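You operate a simulated robot arm through the tools that you are given. There is no shell and no other tool. Be economical: measure what you need, move in short steps, check, and stop when the job is done.

Carry out the task below with a simulated robot arm. There is one attempt and no reset: what you move stays moved.

TASK
Cap the water tank, start the pump unit and open the ballast knob until the cloudy water clears.
Fine: tank cap on before the red switch; shut the ballast knob again; leave the pipe link alone. Where these are worked on the way, their far stop is far enough and under half their travel is too little: ballast knob.

The check looks at the end state, three seconds after you hand in, the way a careful person would. Anything else that was tipped, shoved, dropped, spilled or broken makes it a failure. A push-on lid holds only when it is set on centred and level and pressed home; a screw cap is set on level and turned clockwise until tight.

THE ROBOT
A 6-joint arm with a two-finger parallel gripper, fixed in place. Base frame: the origin is at the foot of the arm, x ahead of it, y to its left, z up. Readings come in mm, degrees, newtons and seconds.
With the tool pointing down near the work surface it reaches from about 220 to 620 mm from the base axis. Its first joint turns from -66.0 to 66.0 degrees. Payload 2.7 kg.
Tool frame: the origin (TCP) lies between the finger pads and is the grasp point; the fingertips stand 23 mm ahead of it; z points along the fingers, y is the line along which they close. Largest opening 94 mm; finger width 38, thickness 10; the body of the gripper, 54 by 96 mm, starts 39 mm behind the TCP.
Orientation is told as [roll, pitch, yaw] about the base's x, y, z axes, in that order, counted from this pose: with the fingers straight down and closing along the base's y, the tool's x points along the base's -x, its y along +y and its z along -z.

THE INTERFACE
- The arm moves only by the tool nudge_tool. Its argument "moves" is a list of rows, each an object (a shift or turn left out is 0, a gripper value left out holds the last) with "linear": the shift along the tool's x, y, z in units of 400 mm (1.0 is 400 mm), a list of three; "angular": the turn, a rotation vector about the tool's x, y, z in units of 60 degrees (1.0 is 60 degrees), a list of three. In form: [{"linear": [x, y, z], "angular": [rx, ry, rz]}, ...]. A call has 1 to 12 rows; each row is the pose to reach, as a shift and turn from the pose commanded when the call began, along the tool's axes at that moment. "gripper" is the gripper command, from -1 (shut) to 1 (fully open), values between in proportion, set as the call begins (left out, the last holds). A call with a number of a shift or a turn outside -1 to 1 is refused whole. Rows are played at 5 a second. More than 50 mm and 8.6 degrees between two rows, or a gripper value outside its range, and nothing of the call is played. Where a pose cannot be reached the arm comes as near as it can. A force on the tool above 60 N (or 10 N above the force at the start of the call, whichever is more), or a blocked arm, ends the call early, and 0.2 s more pass. Each finger travels about 45 mm/s and halts on what it meets, pressing with about 29 N; the grip force reading is that of the motor and also rises with nothing between the fingers. The clock runs only during rows and for 0.2 s after the last one: add rows that repeat a pose to give the fingers time. The reply holds the time, the measured pose of the TCP, the force on the tool along the base axes, the opening and the grip force, in the units named above and with some noise, with the torque about the TCP (base axes, N m) and any sound that the robot's microphone picked up.
- Cameras (640 x 400 px; columns grow to the right, rows downward): "scene" is fixed at [62.9, -414, 1382.6]; the picture's right is [0.81, -0.59, 0.00], its down [-0.39, -0.53, -0.75] and it looks along [0.44, 0.61, -0.66] (base axes); focal length 372 px, centre (320, 200). "wrist" rides on the gripper at [86, 16, -74] in the tool frame; the picture's right is [-0.18, 0.98, 0.00], its down [-0.58, -0.11, -0.81] and it looks along [-0.79, -0.15, 0.59] (tool axes); focal length 243 px, centre (320, 200). There is no depth. A picture from a camera that has moved, and an enlarged one, comes with that camera's place and axes in the base frame and with its lens. The place of the scene camera against the robot may be out by one fixed shift of up to 25 mm in any direction.
- camera(camera): a new picture of that camera. It takes no simulated time.
- close_up(camera, box): a new picture of the part [left, top, right, bottom] of that camera's present view, enlarged. It takes no simulated time.
- finish_job(): hands the job in; it is judged then, once.

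Go step by step. Nothing tells you positions but the pictures and the camera data: compare them with the known pose of the tool, close in by small moves and look again before you grip or let go. The budget is 120 turns and 68 pictures, counting those below and the enlarged ones. Unless the task says otherwise, let go and move clear before handing in, and close with one line.

The tools are called as a command line: name --argument value ..., lists and objects as JSON in quotes. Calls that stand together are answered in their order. nudge_tool: Moves the arm, as the interface text tells. Its arguments: {"type":"object","properties":{"moves":{"type":"array","items":{"type":"object","properties":{"linear":{"type":"array","items":{"type":"number"}},"angular":{"type":"array","items":{"type":"number"}}}}},"gripper":{"type":"number"}},"required":["moves"]} The other tools are called the same way: camera (camera) takes a picture; close_up (camera, box) takes an enlarged picture of a part of a camera's view; finish_job () hands the job in.

At the start:

```text
time: 0.0
eef_pos: [337.4, 193.0, 1028.3]
tcp_rot: [0.0, 0.1, 0.0]
force: [-0.3, -0.1, 0.1]
moment: [0.01, -0.03, -0.03]
gripper_width: 94.0
grip_force: 0.0
```

scene: 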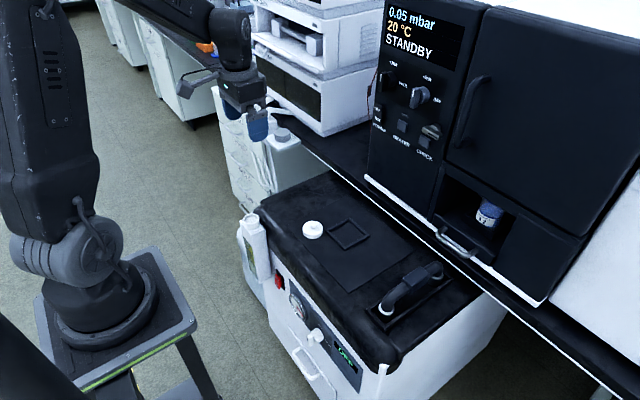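
wrist: 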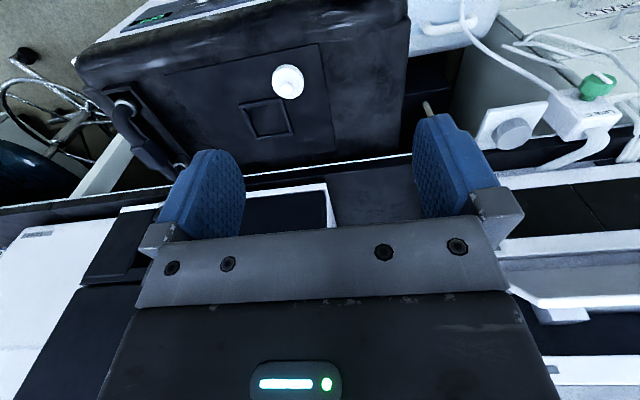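

I see a dark-topped unit with a white cap, a square ring on its top, and a front panel with red switch, knobs and display. I'll enlarge the views first.

close_up --camera "scene" --box '[220, 200, 420, 400]'

close_up --camera "scene" --box '[350, 0, 590, 290]'

close_up --camera "scene" --box '[170, 60, 330, 280]'

```text
2.00 times, centred on (320, 300) of scene
camera zoom: at [62.9, -414.0, 1382.6], right [0.81, -0.59, 0.0], down [-0.39, -0.53, -0.75], along [0.44, 0.61, -0.66], focal length 744 px, centre (320, 0)
```

zoom: 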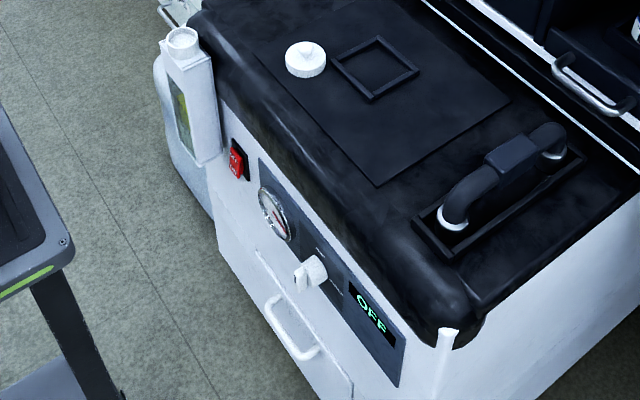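

```text
1.38 times, centred on (470, 145) of scene
camera zoom: at [62.9, -414.0, 1382.6], right [0.81, -0.59, 0.0], down [-0.39, -0.53, -0.75], along [0.44, 0.61, -0.66], focal length 513 px, centre (113, 276)
```

zoom: 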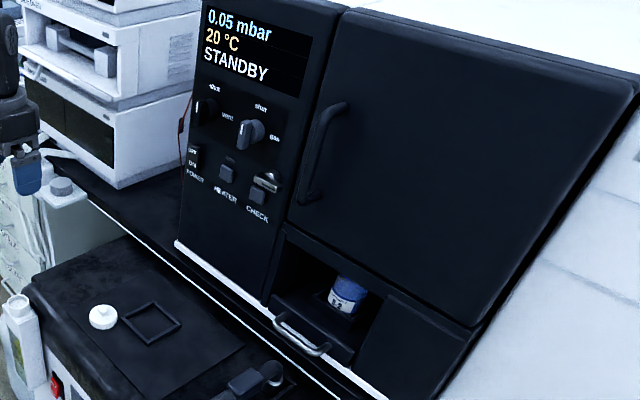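

```text
1.82 times, centred on (250, 170) of scene
camera zoom: at [62.9, -414.0, 1382.6], right [0.81, -0.59, 0.0], down [-0.39, -0.53, -0.75], along [0.44, 0.61, -0.66], focal length 676 px, centre (447, 254)
```

zoom: 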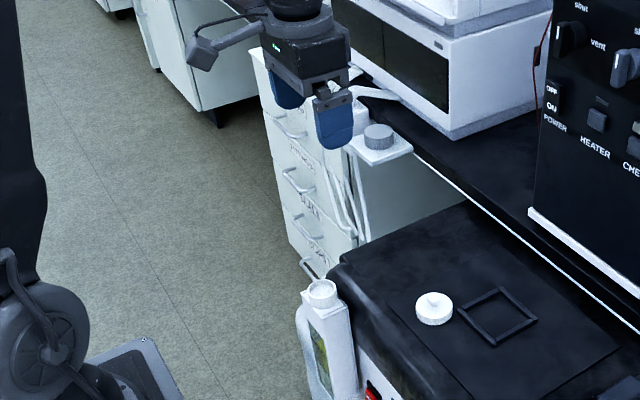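

The unit's front panel faces the robot (−x), near x≈310, and its top is at z≈720. I'll bring the wrist camera nearer to read the labels.

nudge_tool --moves '[{"linear": [0.07, -0.08, 0]}, {"linear": [0.14, -0.16, 0]}, {"linear": [0.2, -0.25, 0]}, {"linear": [0.2175, -0.3325, 0.05]}, {"linear": [0.2175, -0.3325, 0.15]}, {"linear": [0.2175, -0.3325, 0.25]}, {"linear": [0.2175, -0.3325, 0.35]}, {"linear": [0.2175, -0.3325, 0.45]}, {"linear": [0.2175, -0.3325, 0.52]}, {"linear": [0.2175, -0.3325, 0.52]}]'

camera --camera "wrist"

camera --camera "scene"

```text
time: 2.2
eef_pos: [248.2, 60.7, 820.9]
tcp_rot: [0.1, -0.1, 0.0]
force: [0.8, 0.0, 0.2]
moment: [-0.02, 0.0, 0.02]
gripper_width: 93.7
grip_force: 0.0
```

```text
62 pictures are left
camera wrist: at [162.8, 77.1, 894.5], right [0.18, 0.98, 0.0], down [0.58, -0.11, 0.81], along [0.79, -0.15, -0.59], focal length 243 px, centre (320, 200)
```

wrist: 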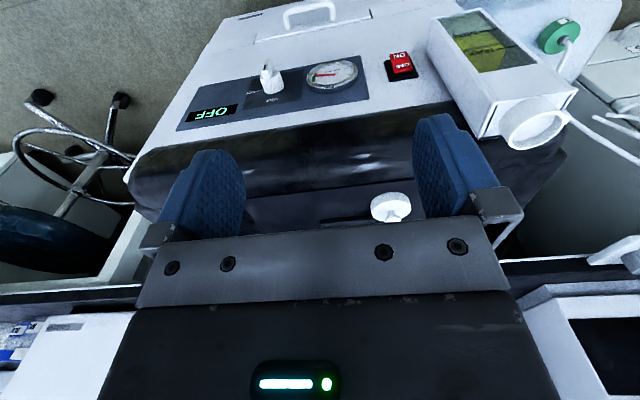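

```text
61 pictures are left
```

scene: 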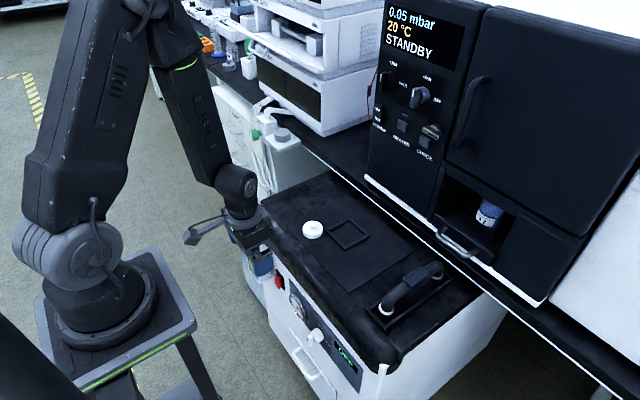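

Now the panel is in view; I'll enlarge it to read labels and look at the tank neck, cap and knob.

close_up --camera "wrist" --box '[170, 40, 430, 140]'

close_up --camera "wrist" --box '[360, 0, 620, 240]'

close_up --camera "scene" --box '[290, 200, 380, 260]'

```text
2.46 times, centred on (300, 90) of wrist
camera zoom: at [162.8, 77.1, 894.5], right [0.18, 0.98, 0.0], down [0.58, -0.11, 0.81], along [0.79, -0.15, -0.59], focal length 597 px, centre (369, 471)
```

zoom: 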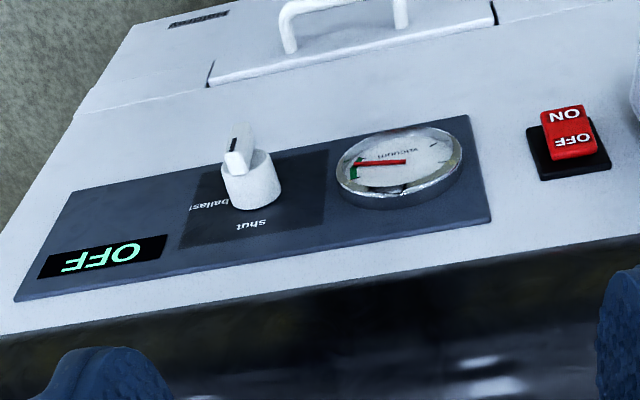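

```text
1.67 times, centred on (490, 120) of wrist
camera zoom: at [162.8, 77.1, 894.5], right [0.18, 0.98, 0.0], down [0.58, -0.11, 0.81], along [0.79, -0.15, -0.59], focal length 404 px, centre (37, 333)
```

zoom: 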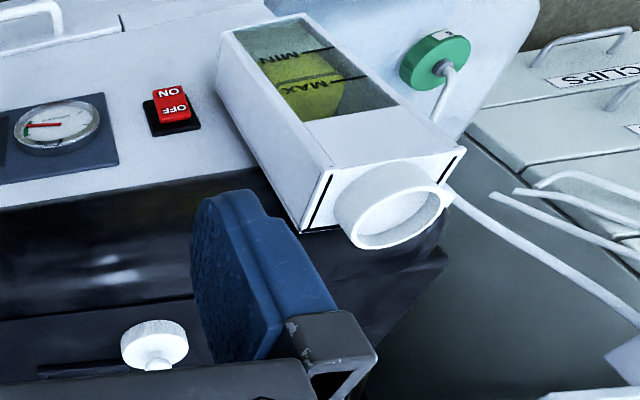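

```text
6.67 times, centred on (335, 230) of scene
camera zoom: at [62.9, -414.0, 1382.6], right [0.81, -0.59, 0.0], down [-0.39, -0.53, -0.75], along [0.44, 0.61, -0.66], focal length 2480 px, centre (220, 0)
```

zoom: 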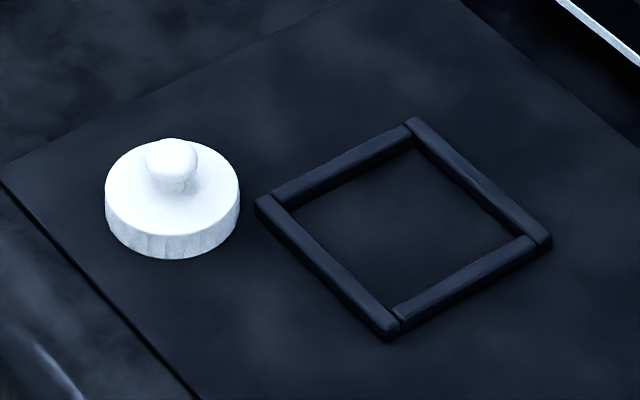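

I place the cap near (449,120,700), tank neck rim near (341,250,705), red rocker near (362,168,503), and ballast knob near (345,-36,512) with pointer up at "shut". I'll go above and behind the cap for a closer look.

nudge_tool --moves '[{"linear": [-0.08, 0.03, 0]}, {"linear": [-0.16, 0.06, 0]}, {"linear": [-0.24, 0.1, 0]}, {"linear": [-0.3, 0.148, 0]}, {"linear": [-0.33, 0.148, 0.04]}, {"linear": [-0.33, 0.148, 0.04]}]'

camera --camera "wrist"

```text
time: 3.6
eef_pos: [382.4, 120.5, 803.3]
tcp_rot: [0.0, 0.0, 0.0]
force: [-0.3, -0.5, -0.2]
moment: [0.03, 0.0, 0.01]
gripper_width: 93.9
grip_force: 0.1
```

```text
57 pictures are left
camera wrist: at [295.8, 137.5, 878.2], right [0.18, 0.98, 0.0], down [0.58, -0.11, 0.81], along [0.79, -0.15, -0.59], focal length 243 px, centre (320, 200)
```

wrist: 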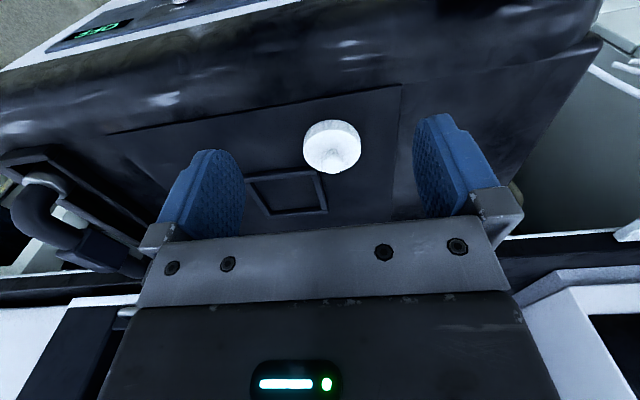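

close_up --camera "wrist" --box '[282, 107, 378, 187]'

close_up --camera "scene" --box '[220, 195, 290, 245]'

```text
5.00 times, centred on (330, 147) of wrist
camera zoom: at [295.8, 137.5, 878.2], right [0.18, 0.98, 0.0], down [0.58, -0.11, 0.81], along [0.79, -0.15, -0.59], focal length 1213 px, centre (270, 465)
```

zoom: 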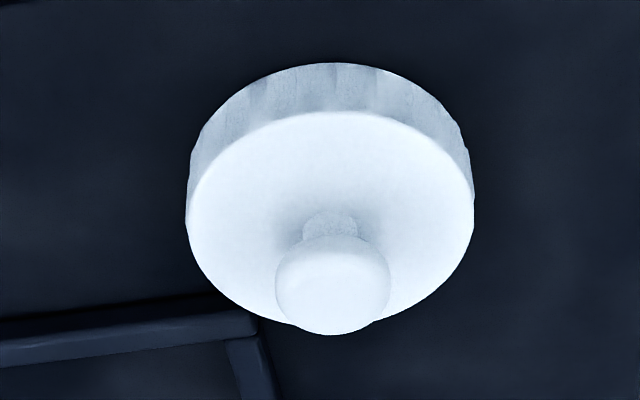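

```text
8.00 times, centred on (255, 220) of scene
camera zoom: at [62.9, -414.0, 1382.6], right [0.81, -0.59, 0.0], down [-0.39, -0.53, -0.75], along [0.44, 0.61, -0.66], focal length 2976 px, centre (840, 40)
```

zoom: 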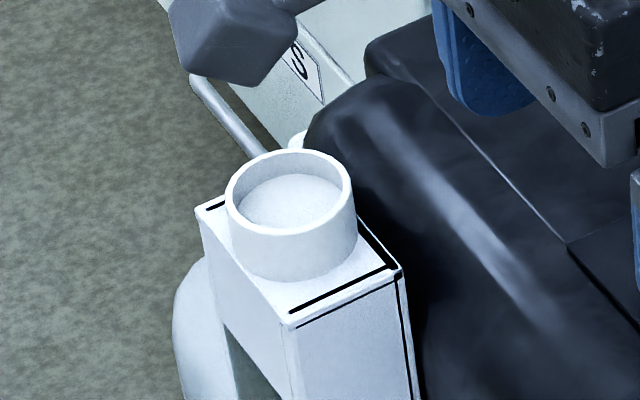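

The cap is a push-on lid (smooth neck, no threads) with a ball knob about 20 mm across, its centre about 18 mm above the disc. I'll move right above it and check.

nudge_tool --moves '[{"linear": [-0.09, 0, 0.02]}, {"linear": [-0.174, 0, 0.08]}, {"linear": [-0.174, 0, 0.1]}, {"linear": [-0.174, 0, 0.1]}]'

camera --camera "wrist"

close_up --camera "scene" --box '[260, 170, 380, 260]'

```text
time: 4.6
eef_pos: [451.3, 118.3, 763.0]
tcp_rot: [0.0, 0.0, 0.0]
force: [1.8, 0.0, 0.9]
moment: [0.01, 0.0, -0.01]
gripper_width: 94.1
grip_force: 0.0
```

```text
54 pictures are left
camera wrist: at [364.7, 135.5, 838.6], right [0.18, 0.98, 0.0], down [0.58, -0.11, 0.81], along [0.79, -0.15, -0.59], focal length 243 px, centre (320, 200)
```

wrist: 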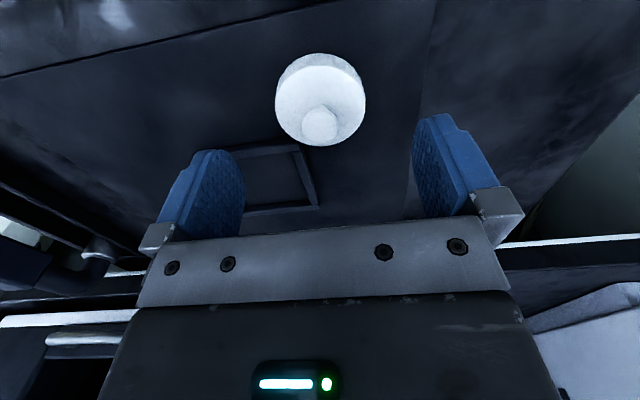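

```text
4.44 times, centred on (320, 215) of scene
camera zoom: at [62.9, -414.0, 1382.6], right [0.81, -0.59, 0.0], down [-0.39, -0.53, -0.75], along [0.44, 0.61, -0.66], focal length 1653 px, centre (320, 133)
```

zoom: 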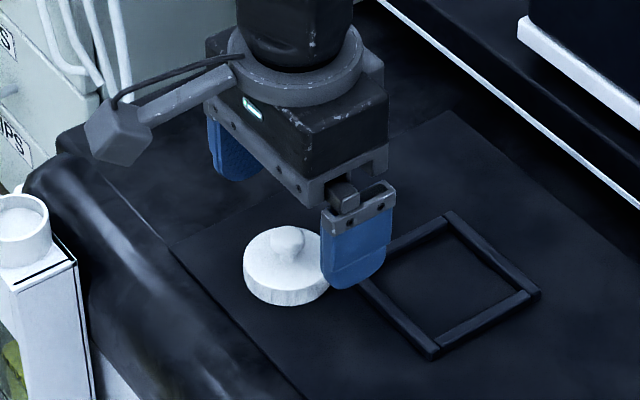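

The ball computes to about (440,121,734), so I need to back off about 11 mm in x. Then I'll look again with the fingers partly closed.

nudge_tool --moves '[{"linear": [0.028, 0.006, 0]}, {"linear": [0.028, 0.006, 0]}, {"linear": [0.028, 0.006, 0]}]' --gripper -0.1

camera --camera "wrist"

close_up --camera "scene" --box '[280, 190, 352, 250]'

```text
time: 5.4
eef_pos: [440.3, 121.8, 765.0]
tcp_rot: [0.0, 0.0, 0.0]
force: [1.1, 0.4, 0.1]
moment: [0.0, -0.04, 0.01]
gripper_width: 42.2
grip_force: 0.0
```

```text
52 pictures are left
camera wrist: at [353.7, 138.3, 838.7], right [0.18, 0.98, 0.0], down [0.58, -0.11, 0.81], along [0.79, -0.15, -0.59], focal length 243 px, centre (320, 200)
```

wrist: 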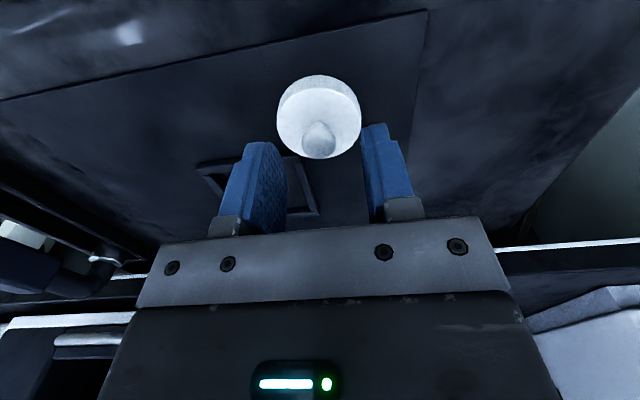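

```text
6.67 times, centred on (316, 220) of scene
camera zoom: at [62.9, -414.0, 1382.6], right [0.81, -0.59, 0.0], down [-0.39, -0.53, -0.75], along [0.44, 0.61, -0.66], focal length 2480 px, centre (347, 67)
```

zoom: 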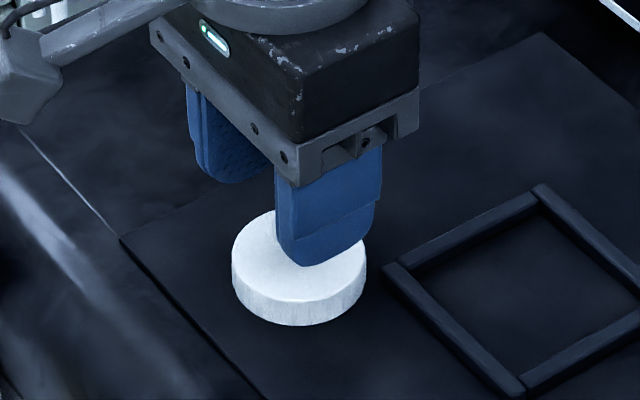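

Estimates agree on about x≈444, y≈121.5, with the disc top at z≈715 and ball centre at ≈732. The open fingers straddle the ball safely, so I'll lower some more and check from both cameras.

nudge_tool --moves '[{"linear": [-0.01, 0, 0.025]}, {"linear": [-0.01, 0, 0.05]}, {"linear": [-0.01, 0, 0.05]}]'

camera --camera "wrist"

close_up --camera "scene" --box '[280, 190, 352, 250]'

```text
time: 6.2
eef_pos: [445.1, 121.3, 743.7]
tcp_rot: [0.0, 0.0, 0.1]
force: [0.3, 0.1, 0.2]
moment: [-0.03, -0.01, 0.0]
gripper_width: 42.5
grip_force: 0.1
```

```text
50 pictures are left
camera wrist: at [358.3, 138.3, 818.5], right [0.18, 0.98, 0.0], down [0.58, -0.11, 0.81], along [0.79, -0.15, -0.59], focal length 243 px, centre (320, 200)
```

wrist: 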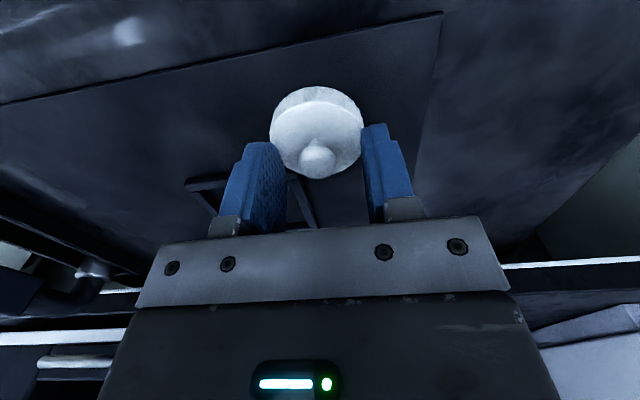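

```text
6.67 times, centred on (316, 220) of scene
camera zoom: at [62.9, -414.0, 1382.6], right [0.81, -0.59, 0.0], down [-0.39, -0.53, -0.75], along [0.44, 0.61, -0.66], focal length 2480 px, centre (347, 67)
```

zoom: 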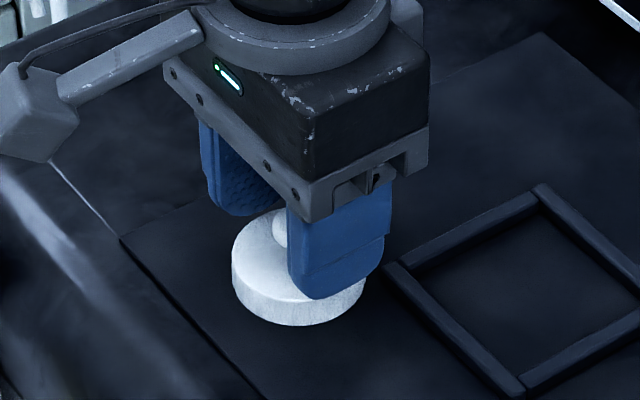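

The ball is between the fingers, with the tips just above the disc. I'll lower 4 mm and close on the ball.

nudge_tool --moves '[{"linear": [0.005, 0, 0.01]}, {"linear": [0.005, 0, 0.01]}]'

nudge_tool --moves '[{"linear": [0, 0, 0]}, {"linear": [0, 0, 0]}, {"linear": [0, 0, 0]}, {"linear": [0, 0, 0]}]' --gripper -1

camera --camera "wrist"

```text
time: 6.8
eef_pos: [443.1, 122.5, 739.7]
tcp_rot: [0.0, 0.0, 0.0]
force: [-1.0, 0.3, 0.0]
moment: [-0.01, 0.02, 0.02]
gripper_width: 42.2
grip_force: 0.1
```

```text
time: 7.8
eef_pos: [442.9, 121.4, 739.4]
tcp_rot: [0.0, 0.0, 0.1]
force: [0.0, 0.1, 0.3]
moment: [0.03, -0.05, 0.0]
gripper_width: 17.4
grip_force: 29.2
```

```text
48 pictures are left
camera wrist: at [356.4, 138.7, 814.8], right [0.18, 0.98, 0.0], down [0.58, -0.11, 0.81], along [0.79, -0.15, -0.59], focal length 243 px, centre (320, 200)
```

wrist: 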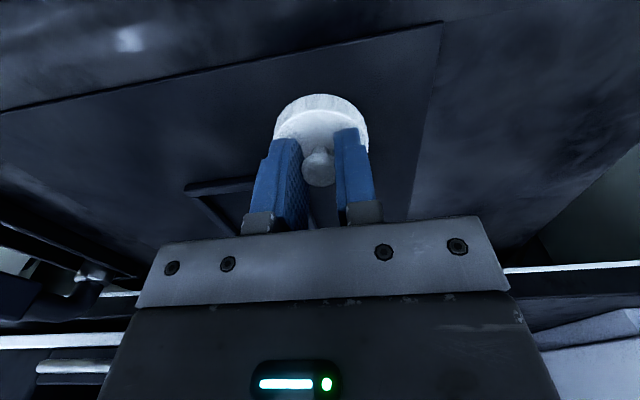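

Held (17 mm, 29 N). Lifting and checking.

nudge_tool --moves '[{"linear": [0, 0, -0.05]}, {"linear": [0, 0, -0.12]}, {"linear": [0, 0, -0.2]}, {"linear": [0, 0, -0.2]}]'

camera --camera "wrist"

close_up --camera "scene" --box '[270, 150, 360, 225]'

```text
time: 8.8
eef_pos: [442.7, 123.7, 821.9]
tcp_rot: [0.0, 0.0, 0.0]
force: [-0.2, 0.5, 0.5]
moment: [-0.02, -0.01, 0.01]
gripper_width: 17.4
grip_force: 29.3
```

```text
47 pictures are left
camera wrist: at [355.8, 139.6, 896.1], right [0.18, 0.98, 0.0], down [0.58, -0.11, 0.81], along [0.79, -0.15, -0.59], focal length 243 px, centre (320, 200)
```

wrist: 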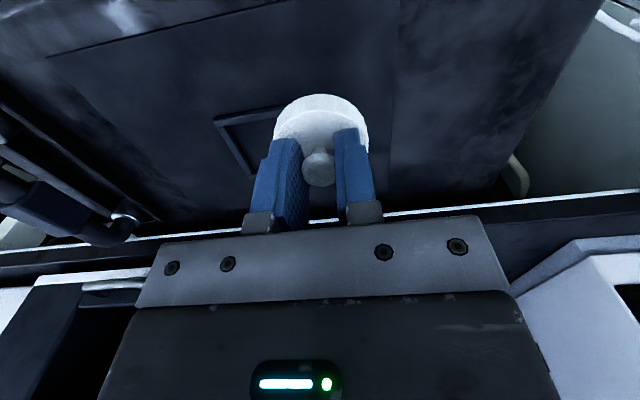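

```text
5.33 times, centred on (315, 188) of scene
camera zoom: at [62.9, -414.0, 1382.6], right [0.81, -0.59, 0.0], down [-0.39, -0.53, -0.75], along [0.44, 0.61, -0.66], focal length 1984 px, centre (347, 267)
```

zoom: 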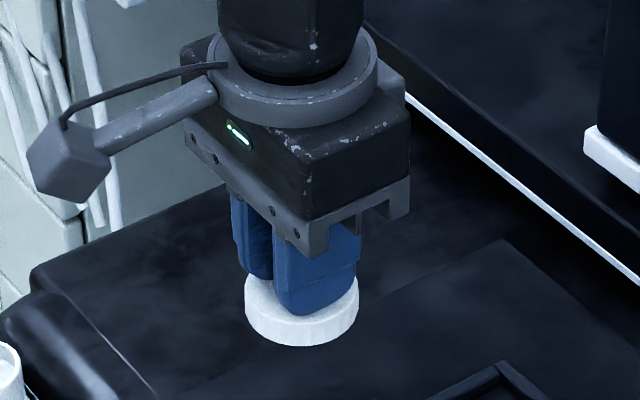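

The cap hangs level, centred within about 2 mm of the TCP. Next I move over the neck at (341,250), staying high.

nudge_tool --moves '[{"linear": [0.06, 0.07, 0]}, {"linear": [0.12, 0.15, 0]}, {"linear": [0.18, 0.23, 0]}, {"linear": [0.254, 0.316, 0]}, {"linear": [0.254, 0.316, 0]}]'

camera --camera "wrist"

close_up --camera "scene" --box '[205, 170, 295, 245]'

```text
time: 10.0
eef_pos: [339.6, 249.4, 821.8]
tcp_rot: [0.0, 0.0, 0.0]
force: [-0.2, -0.4, -0.2]
moment: [0.0, -0.03, -0.01]
gripper_width: 17.8
grip_force: 29.4
```

```text
45 pictures are left
camera wrist: at [253.9, 265.9, 896.1], right [0.18, 0.98, 0.0], down [0.58, -0.11, 0.81], along [0.79, -0.15, -0.59], focal length 243 px, centre (320, 200)
```

wrist: 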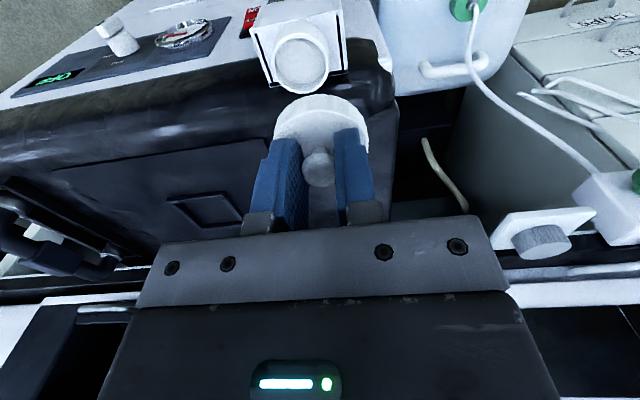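

```text
5.33 times, centred on (250, 208) of scene
camera zoom: at [62.9, -414.0, 1382.6], right [0.81, -0.59, 0.0], down [-0.39, -0.53, -0.75], along [0.44, 0.61, -0.66], focal length 1984 px, centre (693, 160)
```

zoom: 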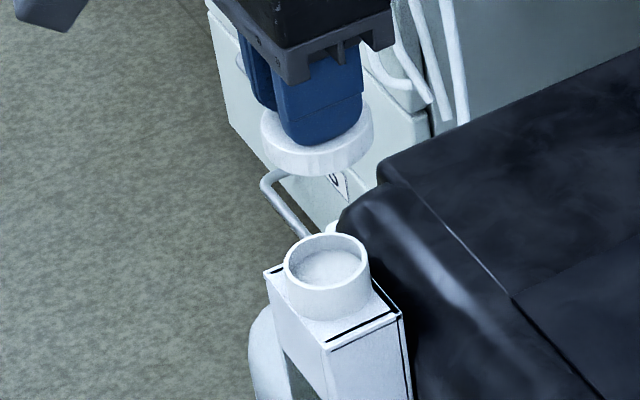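

The neck rim computes to about (330,236,717). I'll shift there, come down to ~25 mm above, and check.

nudge_tool --moves '[{"linear": [0.028, -0.033, 0]}, {"linear": [0.028, -0.033, 0.05]}, {"linear": [0.028, -0.033, 0.09]}, {"linear": [0.028, -0.033, 0.09]}]'

close_up --camera "wrist" --box '[220, 20, 420, 220]'

close_up --camera "scene" --box '[220, 180, 280, 240]'

```text
time: 11.0
eef_pos: [328.7, 235.0, 785.4]
tcp_rot: [0.0, 0.1, 0.0]
force: [-0.3, -0.4, -0.7]
moment: [0.01, -0.01, 0.02]
gripper_width: 17.6
grip_force: 29.0
```

```text
2.00 times, centred on (320, 120) of wrist
camera zoom: at [243.5, 252.5, 859.3], right [0.18, 0.98, 0.0], down [0.58, -0.11, 0.81], along [0.79, -0.15, -0.59], focal length 485 px, centre (320, 360)
```

zoom: 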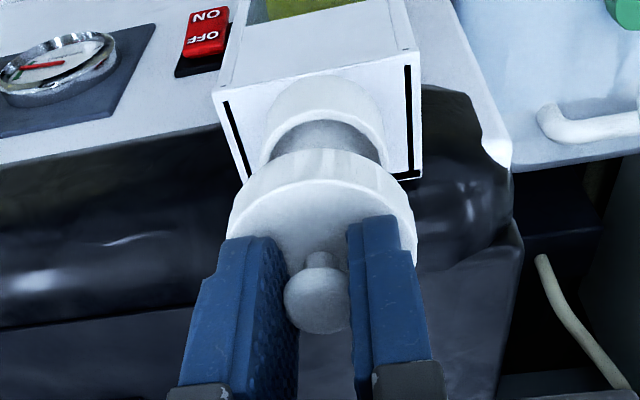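

```text
6.67 times, centred on (250, 210) of scene
camera zoom: at [62.9, -414.0, 1382.6], right [0.81, -0.59, 0.0], down [-0.39, -0.53, -0.75], along [0.44, 0.61, -0.66], focal length 2480 px, centre (787, 133)
```

zoom: 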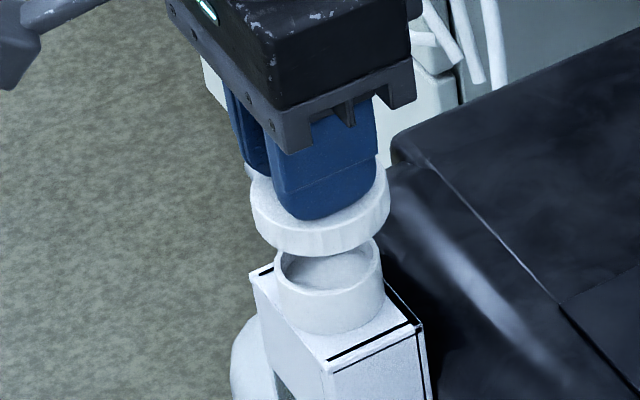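

Cap and neck line up within about 1 mm in both views. I'll lower to near contact and look again.

nudge_tool --moves '[{"linear": [-0.0025, 0.001, 0.02]}, {"linear": [-0.0025, 0.001, 0.045]}, {"linear": [-0.0025, 0.001, 0.045]}]'

close_up --camera "wrist" --box '[220, 20, 420, 220]'

close_up --camera "scene" --box '[230, 195, 270, 235]'

```text
time: 11.8
eef_pos: [330.4, 236.5, 765.8]
tcp_rot: [0.0, 0.0, 0.0]
force: [-0.9, 0.2, -0.4]
moment: [-0.02, -0.02, 0.02]
gripper_width: 17.5
grip_force: 29.0
```

```text
2.00 times, centred on (320, 120) of wrist
camera zoom: at [244.2, 253.0, 840.2], right [0.18, 0.98, 0.0], down [0.58, -0.11, 0.81], along [0.79, -0.15, -0.59], focal length 485 px, centre (320, 360)
```

zoom: 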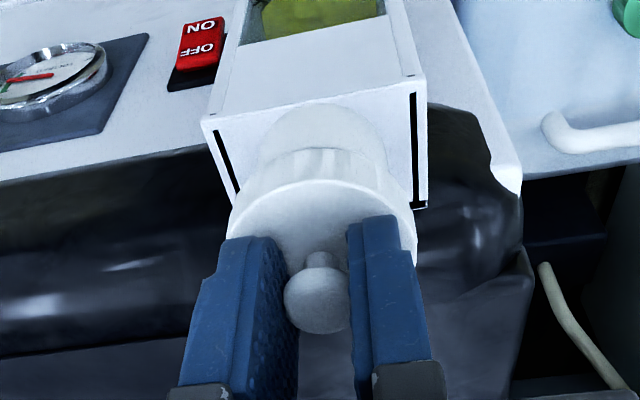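

```text
10.00 times, centred on (250, 215) of scene
camera zoom: at [62.9, -414.0, 1382.6], right [0.81, -0.59, 0.0], down [-0.39, -0.53, -0.75], along [0.44, 0.61, -0.66], focal length 3720 px, centre (1020, 50)
```

zoom: 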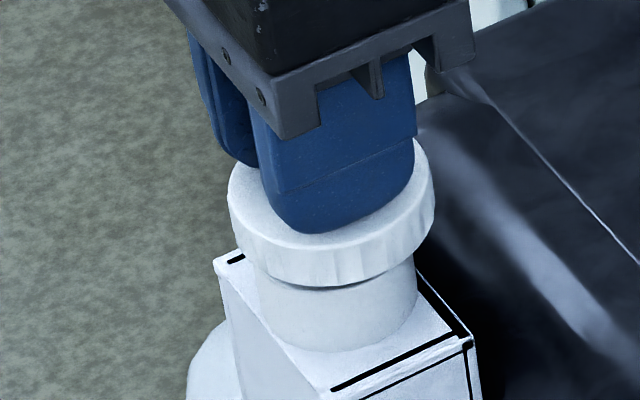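

Still aligned; a 1 mm correction back in x, then slow descent onto the neck.

nudge_tool --moves '[{"linear": [0.0025, 0, 0.008]}, {"linear": [0.0025, 0, 0.016]}, {"linear": [0.0025, 0, 0.024]}, {"linear": [0.0025, 0, 0.024]}]'

close_up --camera "scene" --box '[230, 195, 270, 235]'

```text
time: 12.8
eef_pos: [330.2, 235.9, 756.9]
tcp_rot: [0.0, -0.1, -0.1]
force: [0.5, 0.8, -0.2]
moment: [0.02, 0.0, 0.01]
gripper_width: 17.6
grip_force: 28.7
```

```text
10.00 times, centred on (250, 215) of scene
camera zoom: at [62.9, -414.0, 1382.6], right [0.81, -0.59, 0.0], down [-0.39, -0.53, -0.75], along [0.44, 0.61, -0.66], focal length 3720 px, centre (1020, 50)
```

zoom: 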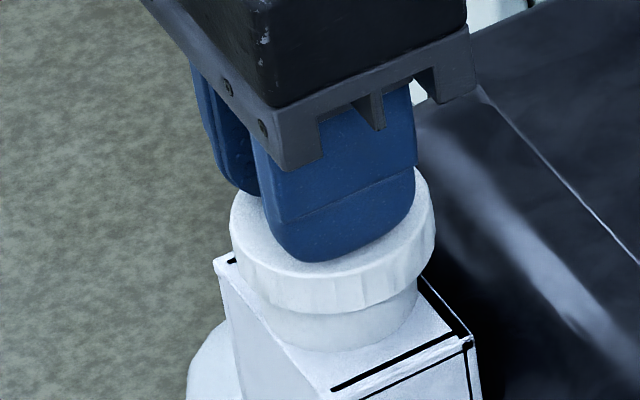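

No contact force yet. I'll keep lowering in small steps.

nudge_tool --moves '[{"linear": [0, 0, 0.006]}, {"linear": [0, 0, 0.012]}, {"linear": [0, 0, 0.012]}]'

nudge_tool --moves '[{"linear": [0, 0, 0.006]}, {"linear": [0, 0, 0.012]}, {"linear": [0, 0, 0.012]}]'

close_up --camera "scene" --box '[230, 195, 270, 235]'

```text
time: 13.6
eef_pos: [329.0, 235.8, 752.7]
tcp_rot: [0.0, -0.1, 0.0]
force: [-0.5, -0.1, -0.4]
moment: [0.02, -0.01, 0.0]
gripper_width: 17.6
grip_force: 28.9
```

```text
time: 14.4
eef_pos: [329.9, 236.9, 748.4]
tcp_rot: [0.1, -0.1, 0.1]
force: [-19.9, 8.9, 30.0]
moment: [0.09, 0.37, -0.03]
gripper_width: 17.9
grip_force: 29.3
heard: snap
```

```text
10.00 times, centred on (250, 215) of scene
camera zoom: at [62.2, -414.1, 1382.6], right [0.81, -0.59, 0.0], down [-0.38, -0.53, -0.75], along [0.44, 0.61, -0.66], focal length 3720 px, centre (1020, 50)
```

zoom: 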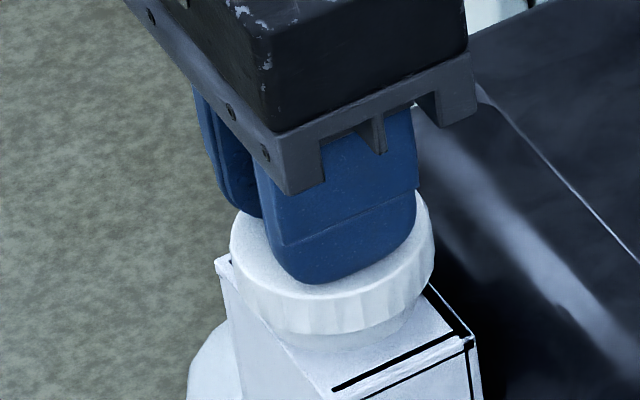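

A snap was heard. I'll press slightly more to verify it's fully home.

nudge_tool --moves '[{"linear": [0.002, 0.001, 0.004]}, {"linear": [0.002, 0.001, 0.004]}]'

```text
time: 14.8
eef_pos: [329.7, 236.7, 748.8]
tcp_rot: [0.0, -0.1, 0.1]
force: [-6.6, -0.5, 10.9]
moment: [-0.1, 0.12, -0.03]
gripper_width: 17.9
grip_force: 28.8
stopped in row 2: the force on the tool passed its limit at 65 N (the readings are from after the stop); the commanded pose is now the measured one
```

It's firm (65 N at no further travel), so it's home. Releasing and retreating upward.

nudge_tool --moves '[{"linear": [0, 0, 0]}, {"linear": [0, 0, 0]}, {"linear": [0, 0, 0]}, {"linear": [0, 0, 0]}]' --gripper 0

nudge_tool --moves '[{"linear": [0, 0, -0.06]}, {"linear": [0, 0, -0.14]}, {"linear": [0.05, 0, -0.2]}, {"linear": [0.1, 0, -0.2]}, {"linear": [0.1, 0, -0.2]}]'

close_up --camera "scene" --box '[225, 190, 305, 290]'

camera --camera "wrist"

```text
time: 15.8
eef_pos: [331.3, 237.5, 748.8]
tcp_rot: [0.1, -0.2, 0.0]
force: [4.5, 4.6, 11.5]
moment: [0.01, -0.04, 0.01]
gripper_width: 45.5
grip_force: 0.1
```

```text
time: 17.0
eef_pos: [289.6, 235.8, 827.7]
tcp_rot: [0.1, -0.1, 0.1]
force: [-0.2, -0.4, 0.1]
moment: [0.0, 0.02, 0.0]
gripper_width: 46.7
grip_force: 0.0
```

```text
4.00 times, centred on (265, 240) of scene
camera zoom: at [62.9, -414.0, 1382.6], right [0.81, -0.59, 0.0], down [-0.39, -0.53, -0.75], along [0.44, 0.61, -0.66], focal length 1488 px, centre (540, 40)
```

zoom: 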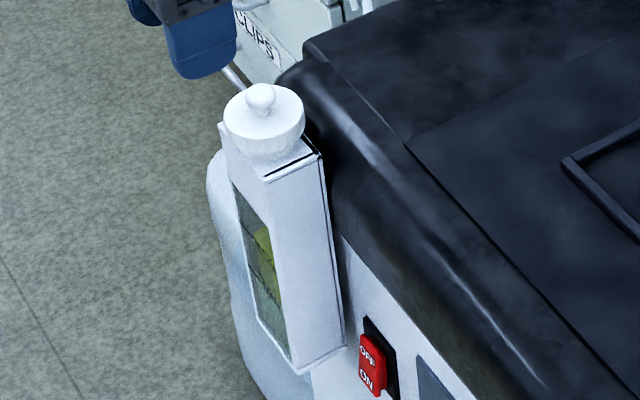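

```text
36 pictures are left
camera wrist: at [202.9, 253.1, 902.1], right [0.18, 0.98, 0.0], down [0.58, -0.11, 0.81], along [0.79, -0.15, -0.59], focal length 243 px, centre (320, 200)
```

wrist: 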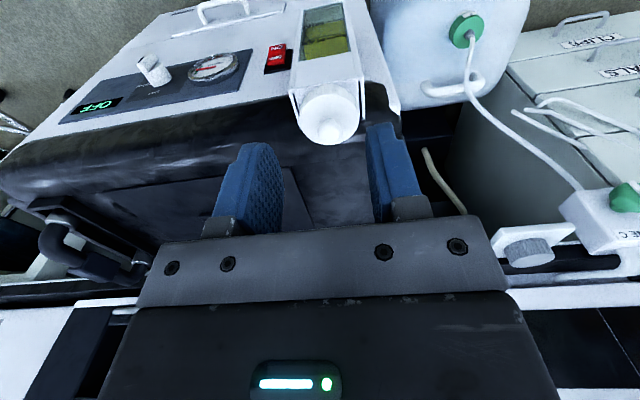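

Cap is seated level. Next, the red rocker: I'll shut the fingers, move in front of the panel and tilt the fingers forward 45° so the camera faces the panel.

nudge_tool --moves '[{"linear": [0.05, -0.05, 0]}, {"linear": [0.1, -0.11, 0], "angular": [0, -0.12, 0]}, {"linear": [0.1, -0.17, 0], "angular": [0, -0.24, 0]}, {"linear": [0.1, -0.17, 0.05], "angular": [0, -0.36, 0]}, {"linear": [0.1, -0.17, 0.1], "angular": [0, -0.48, 0]}, {"linear": [0.1, -0.17, 0.15], "angular": [0, -0.6, 0]}, {"linear": [0.1, -0.17, 0.2], "angular": [0, -0.68, 0]}, {"linear": [0.1, -0.17, 0.25], "angular": [0, -0.75, 0]}, {"linear": [0.1, -0.17, 0.3], "angular": [0, -0.75, 0]}, {"linear": [0.1, -0.17, 0.3], "angular": [0, -0.75, 0]}]' --gripper -1

camera --camera "scene"

camera --camera "wrist"

```text
time: 19.2
eef_pos: [332.2, 252.9, 796.6]
tcp_rot: [-5.0, -43.0, 3.2]
force: [-0.2, 0.4, 0.3]
moment: [-0.02, -0.03, 0.01]
gripper_width: 0.3
grip_force: 28.2
out of reach, approached as far as the arm can: row 2, 3, 4, 5, 6, 7, 8, 9, 10
```

```text
35 pictures are left
```

scene: 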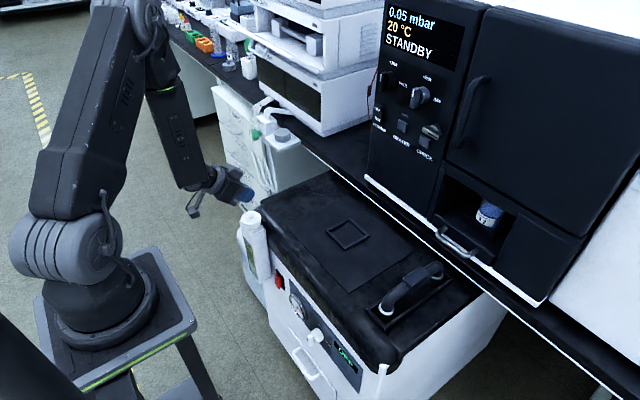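

```text
34 pictures are left
camera wrist: at [218.2, 270.1, 790.3], right [0.14, 0.99, 0.06], down [-0.13, -0.04, 0.99], along [0.98, -0.15, 0.12], focal length 243 px, centre (320, 200)
```

wrist: 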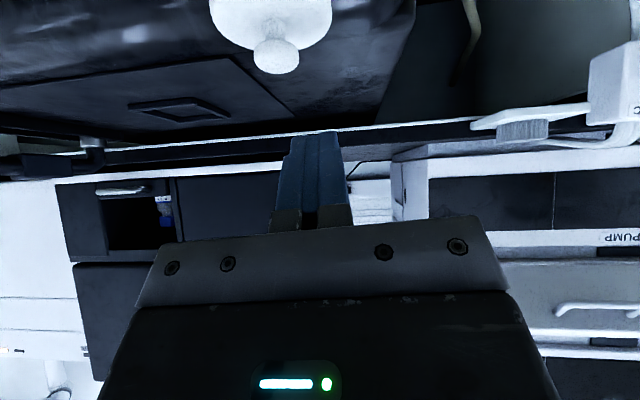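

At this height a 45° tilt is out of reach; the arm should allow more tilt lower down. I'll go back to vertical first, clear of the cap.

nudge_tool --moves '[{"linear": [-0.025, 0, -0.027], "angular": [0, 0.12, 0]}, {"linear": [-0.025, 0, -0.027], "angular": [0, 0.24, 0]}, {"linear": [-0.025, 0, -0.027], "angular": [0, 0.36, 0]}, {"linear": [-0.025, 0, -0.027], "angular": [0, 0.48, 0]}, {"linear": [-0.025, 0, -0.027], "angular": [0, 0.6, 0]}, {"linear": [-0.025, 0, -0.027], "angular": [0, 0.71, 0]}, {"linear": [-0.025, 0, -0.027], "angular": [0, 0.71, 0]}]'

```text
time: 20.8
eef_pos: [337.8, 255.7, 814.0]
tcp_rot: [-3.6, -0.5, -0.3]
force: [0.0, -0.1, 0.0]
moment: [-0.02, 0.0, 0.01]
gripper_width: 0.1
grip_force: 28.9
```

nudge_tool --moves '[{"linear": [0.07, -0.09, 0], "angular": [-0.06, 0, 0]}, {"linear": [0.13, -0.18, 0], "angular": [-0.06, 0, 0]}, {"linear": [0.19, -0.265, 0], "angular": [-0.06, 0, 0]}, {"linear": [0.19, -0.265, 0.1], "angular": [-0.06, 0, 0]}, {"linear": [0.19, -0.265, 0.2], "angular": [-0.06, 0, 0]}, {"linear": [0.19, -0.265, 0.3], "angular": [-0.06, 0, 0]}, {"linear": [0.19, -0.265, 0.4], "angular": [-0.06, 0, 0]}, {"linear": [0.19, -0.265, 0.5], "angular": [-0.06, 0, 0]}, {"linear": [0.19, -0.265, 0.58], "angular": [-0.06, 0, 0]}, {"linear": [0.19, -0.265, 0.58], "angular": [-0.06, 0, 0]}]'

camera --camera "scene"

```text
time: 23.0
eef_pos: [262.3, 134.3, 589.6]
tcp_rot: [0.0, -0.6, -0.2]
force: [0.3, 0.7, -0.1]
moment: [-0.02, -0.01, 0.01]
gripper_width: 0.2
grip_force: 28.9
```

```text
33 pictures are left
```

scene: 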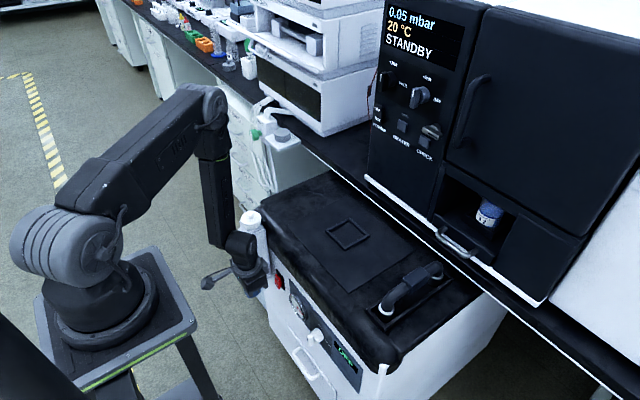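

Low pose works. Now tilt the fingers forward here.

nudge_tool --moves '[{"angular": [0, -0.12, 0]}, {"angular": [0, -0.24, 0]}, {"angular": [0, -0.36, 0]}, {"angular": [0, -0.48, 0]}, {"angular": [0, -0.6, 0]}, {"angular": [0, -0.74, 0]}, {"angular": [0, -0.74, 0]}]'

camera --camera "wrist"

```text
time: 24.6
eef_pos: [263.1, 135.5, 588.7]
tcp_rot: [-0.1, -45.1, -0.3]
force: [0.8, 0.9, -1.1]
moment: [-0.02, -0.02, 0.03]
gripper_width: 0.0
grip_force: 29.4
```

```text
32 pictures are left
camera wrist: at [149.0, 152.3, 580.0], right [0.14, 0.98, 0.13], down [-0.16, -0.11, 0.98], along [0.98, -0.15, 0.14], focal length 243 px, centre (320, 200)
```

wrist: 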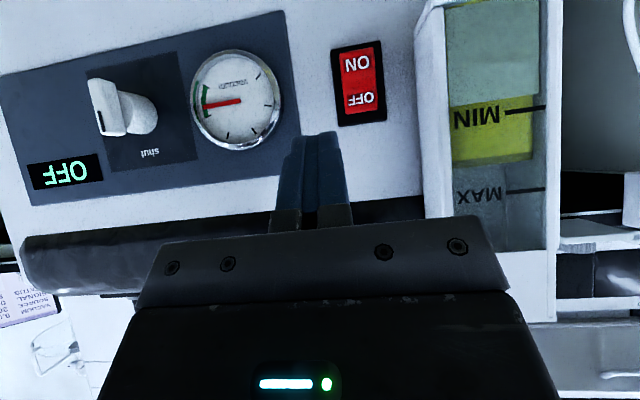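

Panel view is clear: ON (lower half) at about (360,164,505), knob bar vertical at "shut". The tank starts at about y≈203, so I'll press slightly to the right of the rocker centre (y≈154) to keep the gripper body clear.

nudge_tool --moves '[{"linear": [0.026, 0.015, 0.07]}, {"linear": [0.05, 0.03, 0.14]}, {"linear": [0.078, 0.047, 0.2086]}, {"linear": [0.078, 0.047, 0.2086]}]'

camera --camera "wrist"

close_up --camera "scene" --box '[230, 240, 310, 320]'

```text
time: 25.6
eef_pos: [301.0, 155.5, 509.3]
tcp_rot: [-0.1, -45.1, -0.3]
force: [0.0, -0.4, -0.7]
moment: [-0.03, 0.01, 0.02]
gripper_width: 0.0
grip_force: 28.8
```

```text
31 pictures are left
camera wrist: at [186.6, 172.5, 499.7], right [0.14, 0.98, 0.13], down [-0.16, -0.11, 0.98], along [0.98, -0.15, 0.14], focal length 243 px, centre (320, 200)
```

wrist: 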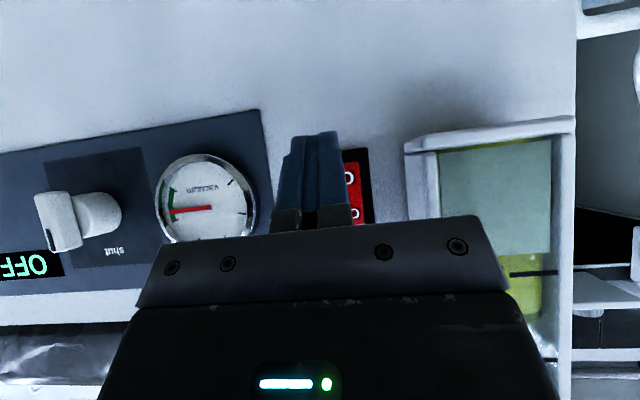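

```text
5.00 times, centred on (270, 280) of scene
camera zoom: at [62.9, -414.0, 1382.6], right [0.81, -0.59, 0.0], down [-0.39, -0.53, -0.75], along [0.44, 0.61, -0.66], focal length 1860 px, centre (570, -200)
```

zoom: 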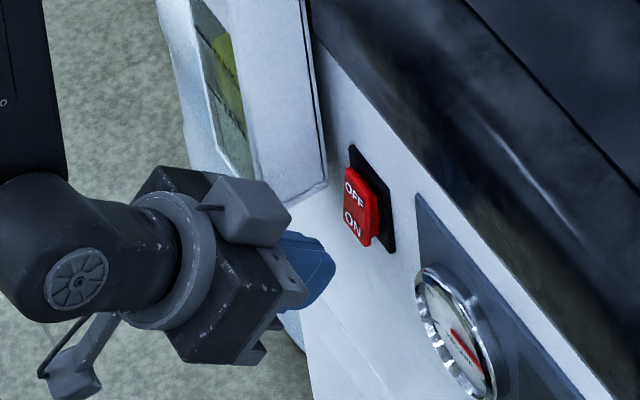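

Fingertip is at ON height. Pushing forward in +x with small steps.

nudge_tool --moves '[{"linear": [-0.0133, 0, 0.0133]}, {"linear": [-0.0265, 0, 0.0265]}, {"linear": [-0.031, 0, 0.031]}, {"linear": [-0.0354, 0, 0.0354]}, {"linear": [-0.04, 0, 0.04]}, {"linear": [-0.044, 0, 0.044]}, {"linear": [-0.048, 0, 0.048]}]'

close_up --camera "scene" --box '[250, 260, 370, 380]'

```text
time: 27.1
eef_pos: [319.7, 150.4, 505.5]
tcp_rot: [-0.9, -43.9, 0.6]
force: [-5.8, 1.7, 0.9]
moment: [0.01, -0.03, 0.04]
gripper_width: 0.0
grip_force: 29.1
stopped in row 7: the force on the tool passed its limit at 64 N (the readings are from after the stop); the commanded pose is now the measured one
```

```text
3.33 times, centred on (310, 320) of scene
camera zoom: at [62.8, -414.0, 1382.6], right [0.81, -0.59, 0.0], down [-0.39, -0.53, -0.75], along [0.44, 0.61, -0.66], focal length 1240 px, centre (353, -200)
```

zoom: 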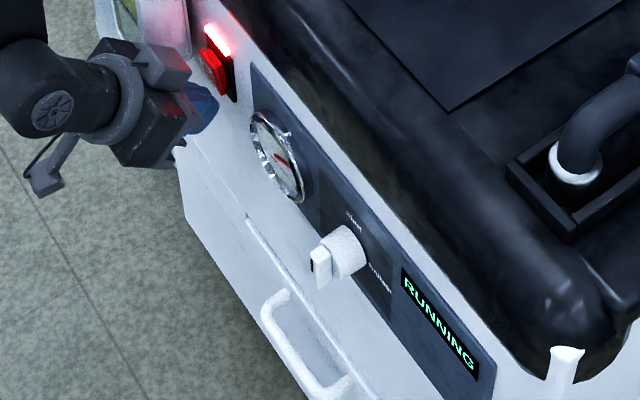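

The display says RUNNING and the switch is lit. The bar of the knob triangulates to about (322,−28,514). I'll back off and go in front of the knob.

nudge_tool --moves '[{"linear": [0.0884, 0, -0.0884]}, {"linear": [0.044, -0.1, -0.13]}, {"linear": [0, -0.2, -0.1768]}, {"linear": [0, -0.3, -0.1768]}, {"linear": [0, -0.4, -0.1768]}, {"linear": [0, -0.445, -0.1768]}, {"linear": [0, -0.445, -0.1768]}]'

camera --camera "wrist"

```text
time: 28.7
eef_pos: [270.9, -24.7, 559.5]
tcp_rot: [-0.8, -44.1, 0.7]
force: [0.2, 0.0, -0.4]
moment: [0.01, 0.0, 0.03]
gripper_width: 0.0
grip_force: 28.8
```

```text
28 pictures are left
camera wrist: at [156.7, -8.6, 552.6], right [0.13, 0.98, 0.12], down [-0.14, -0.1, 0.98], along [0.98, -0.15, 0.13], focal length 243 px, centre (320, 200)
```

wrist: 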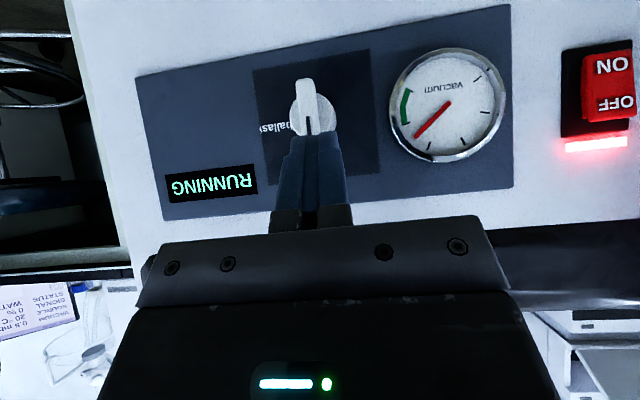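

close_up --camera "wrist" --box '[240, 40, 400, 160]'

```text
3.33 times, centred on (320, 100) of wrist
camera zoom: at [156.7, -8.6, 552.6], right [0.13, 0.98, 0.12], down [-0.14, -0.1, 0.98], along [0.98, -0.15, 0.13], focal length 809 px, centre (320, 533)
```

zoom: 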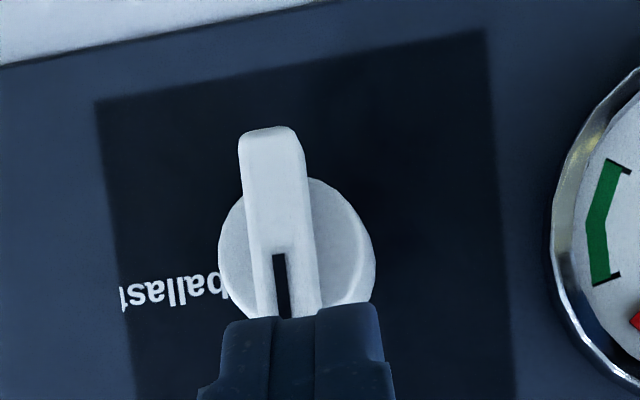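

The bar is 11 mm thick, about 34 mm long, with axis near y≈−33, z≈516. "Ballast" is 90° clockwise of "shut". I'll open the fingers a bit, tilt to ~60° and come down to the knob's height, still short of it.

nudge_tool --moves '[{"linear": [0, -0.021, 0], "angular": [0, -0.09, 0]}, {"linear": [0, -0.021, 0], "angular": [0, -0.18, 0]}, {"linear": [0.0, -0.021, 0.0], "angular": [0, -0.265, 0]}, {"linear": [0.03, -0.021, 0.049], "angular": [0, -0.265, 0]}, {"linear": [0.06, -0.021, 0.098], "angular": [0, -0.265, 0]}, {"linear": [0.06, -0.021, 0.098], "angular": [0, -0.265, 0]}]' --gripper -0.15

camera --camera "wrist"

close_up --camera "scene" --box '[240, 260, 380, 380]'

```text
time: 30.1
eef_pos: [279.6, -35.4, 513.0]
tcp_rot: [-1.2, -60.0, 1.0]
force: [0.2, 1.2, 0.1]
moment: [0.01, -0.01, -0.01]
gripper_width: 40.0
grip_force: 0.0
```

```text
26 pictures are left
camera wrist: at [172.2, -18.4, 475.3], right [0.09, 0.98, 0.15], down [-0.41, -0.1, 0.91], along [0.91, -0.14, 0.39], focal length 243 px, centre (320, 200)
```

wrist: 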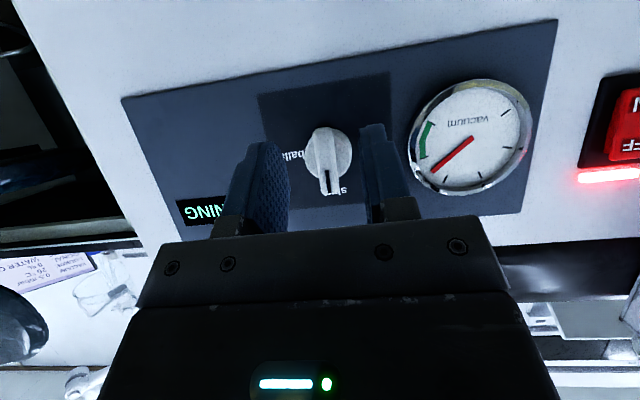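

```text
3.33 times, centred on (310, 320) of scene
camera zoom: at [62.9, -414.0, 1382.6], right [0.81, -0.59, 0.0], down [-0.39, -0.53, -0.75], along [0.44, 0.61, -0.66], focal length 1240 px, centre (353, -200)
```

zoom: 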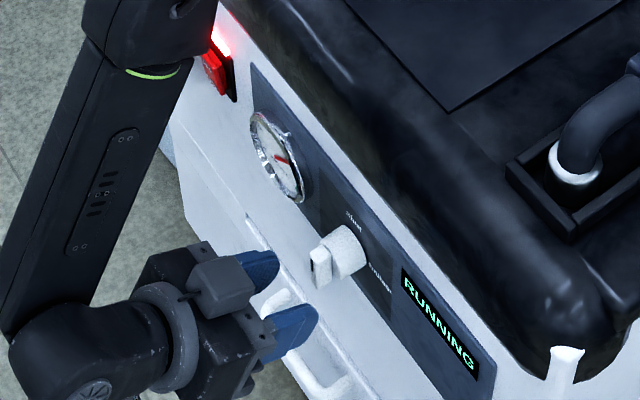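

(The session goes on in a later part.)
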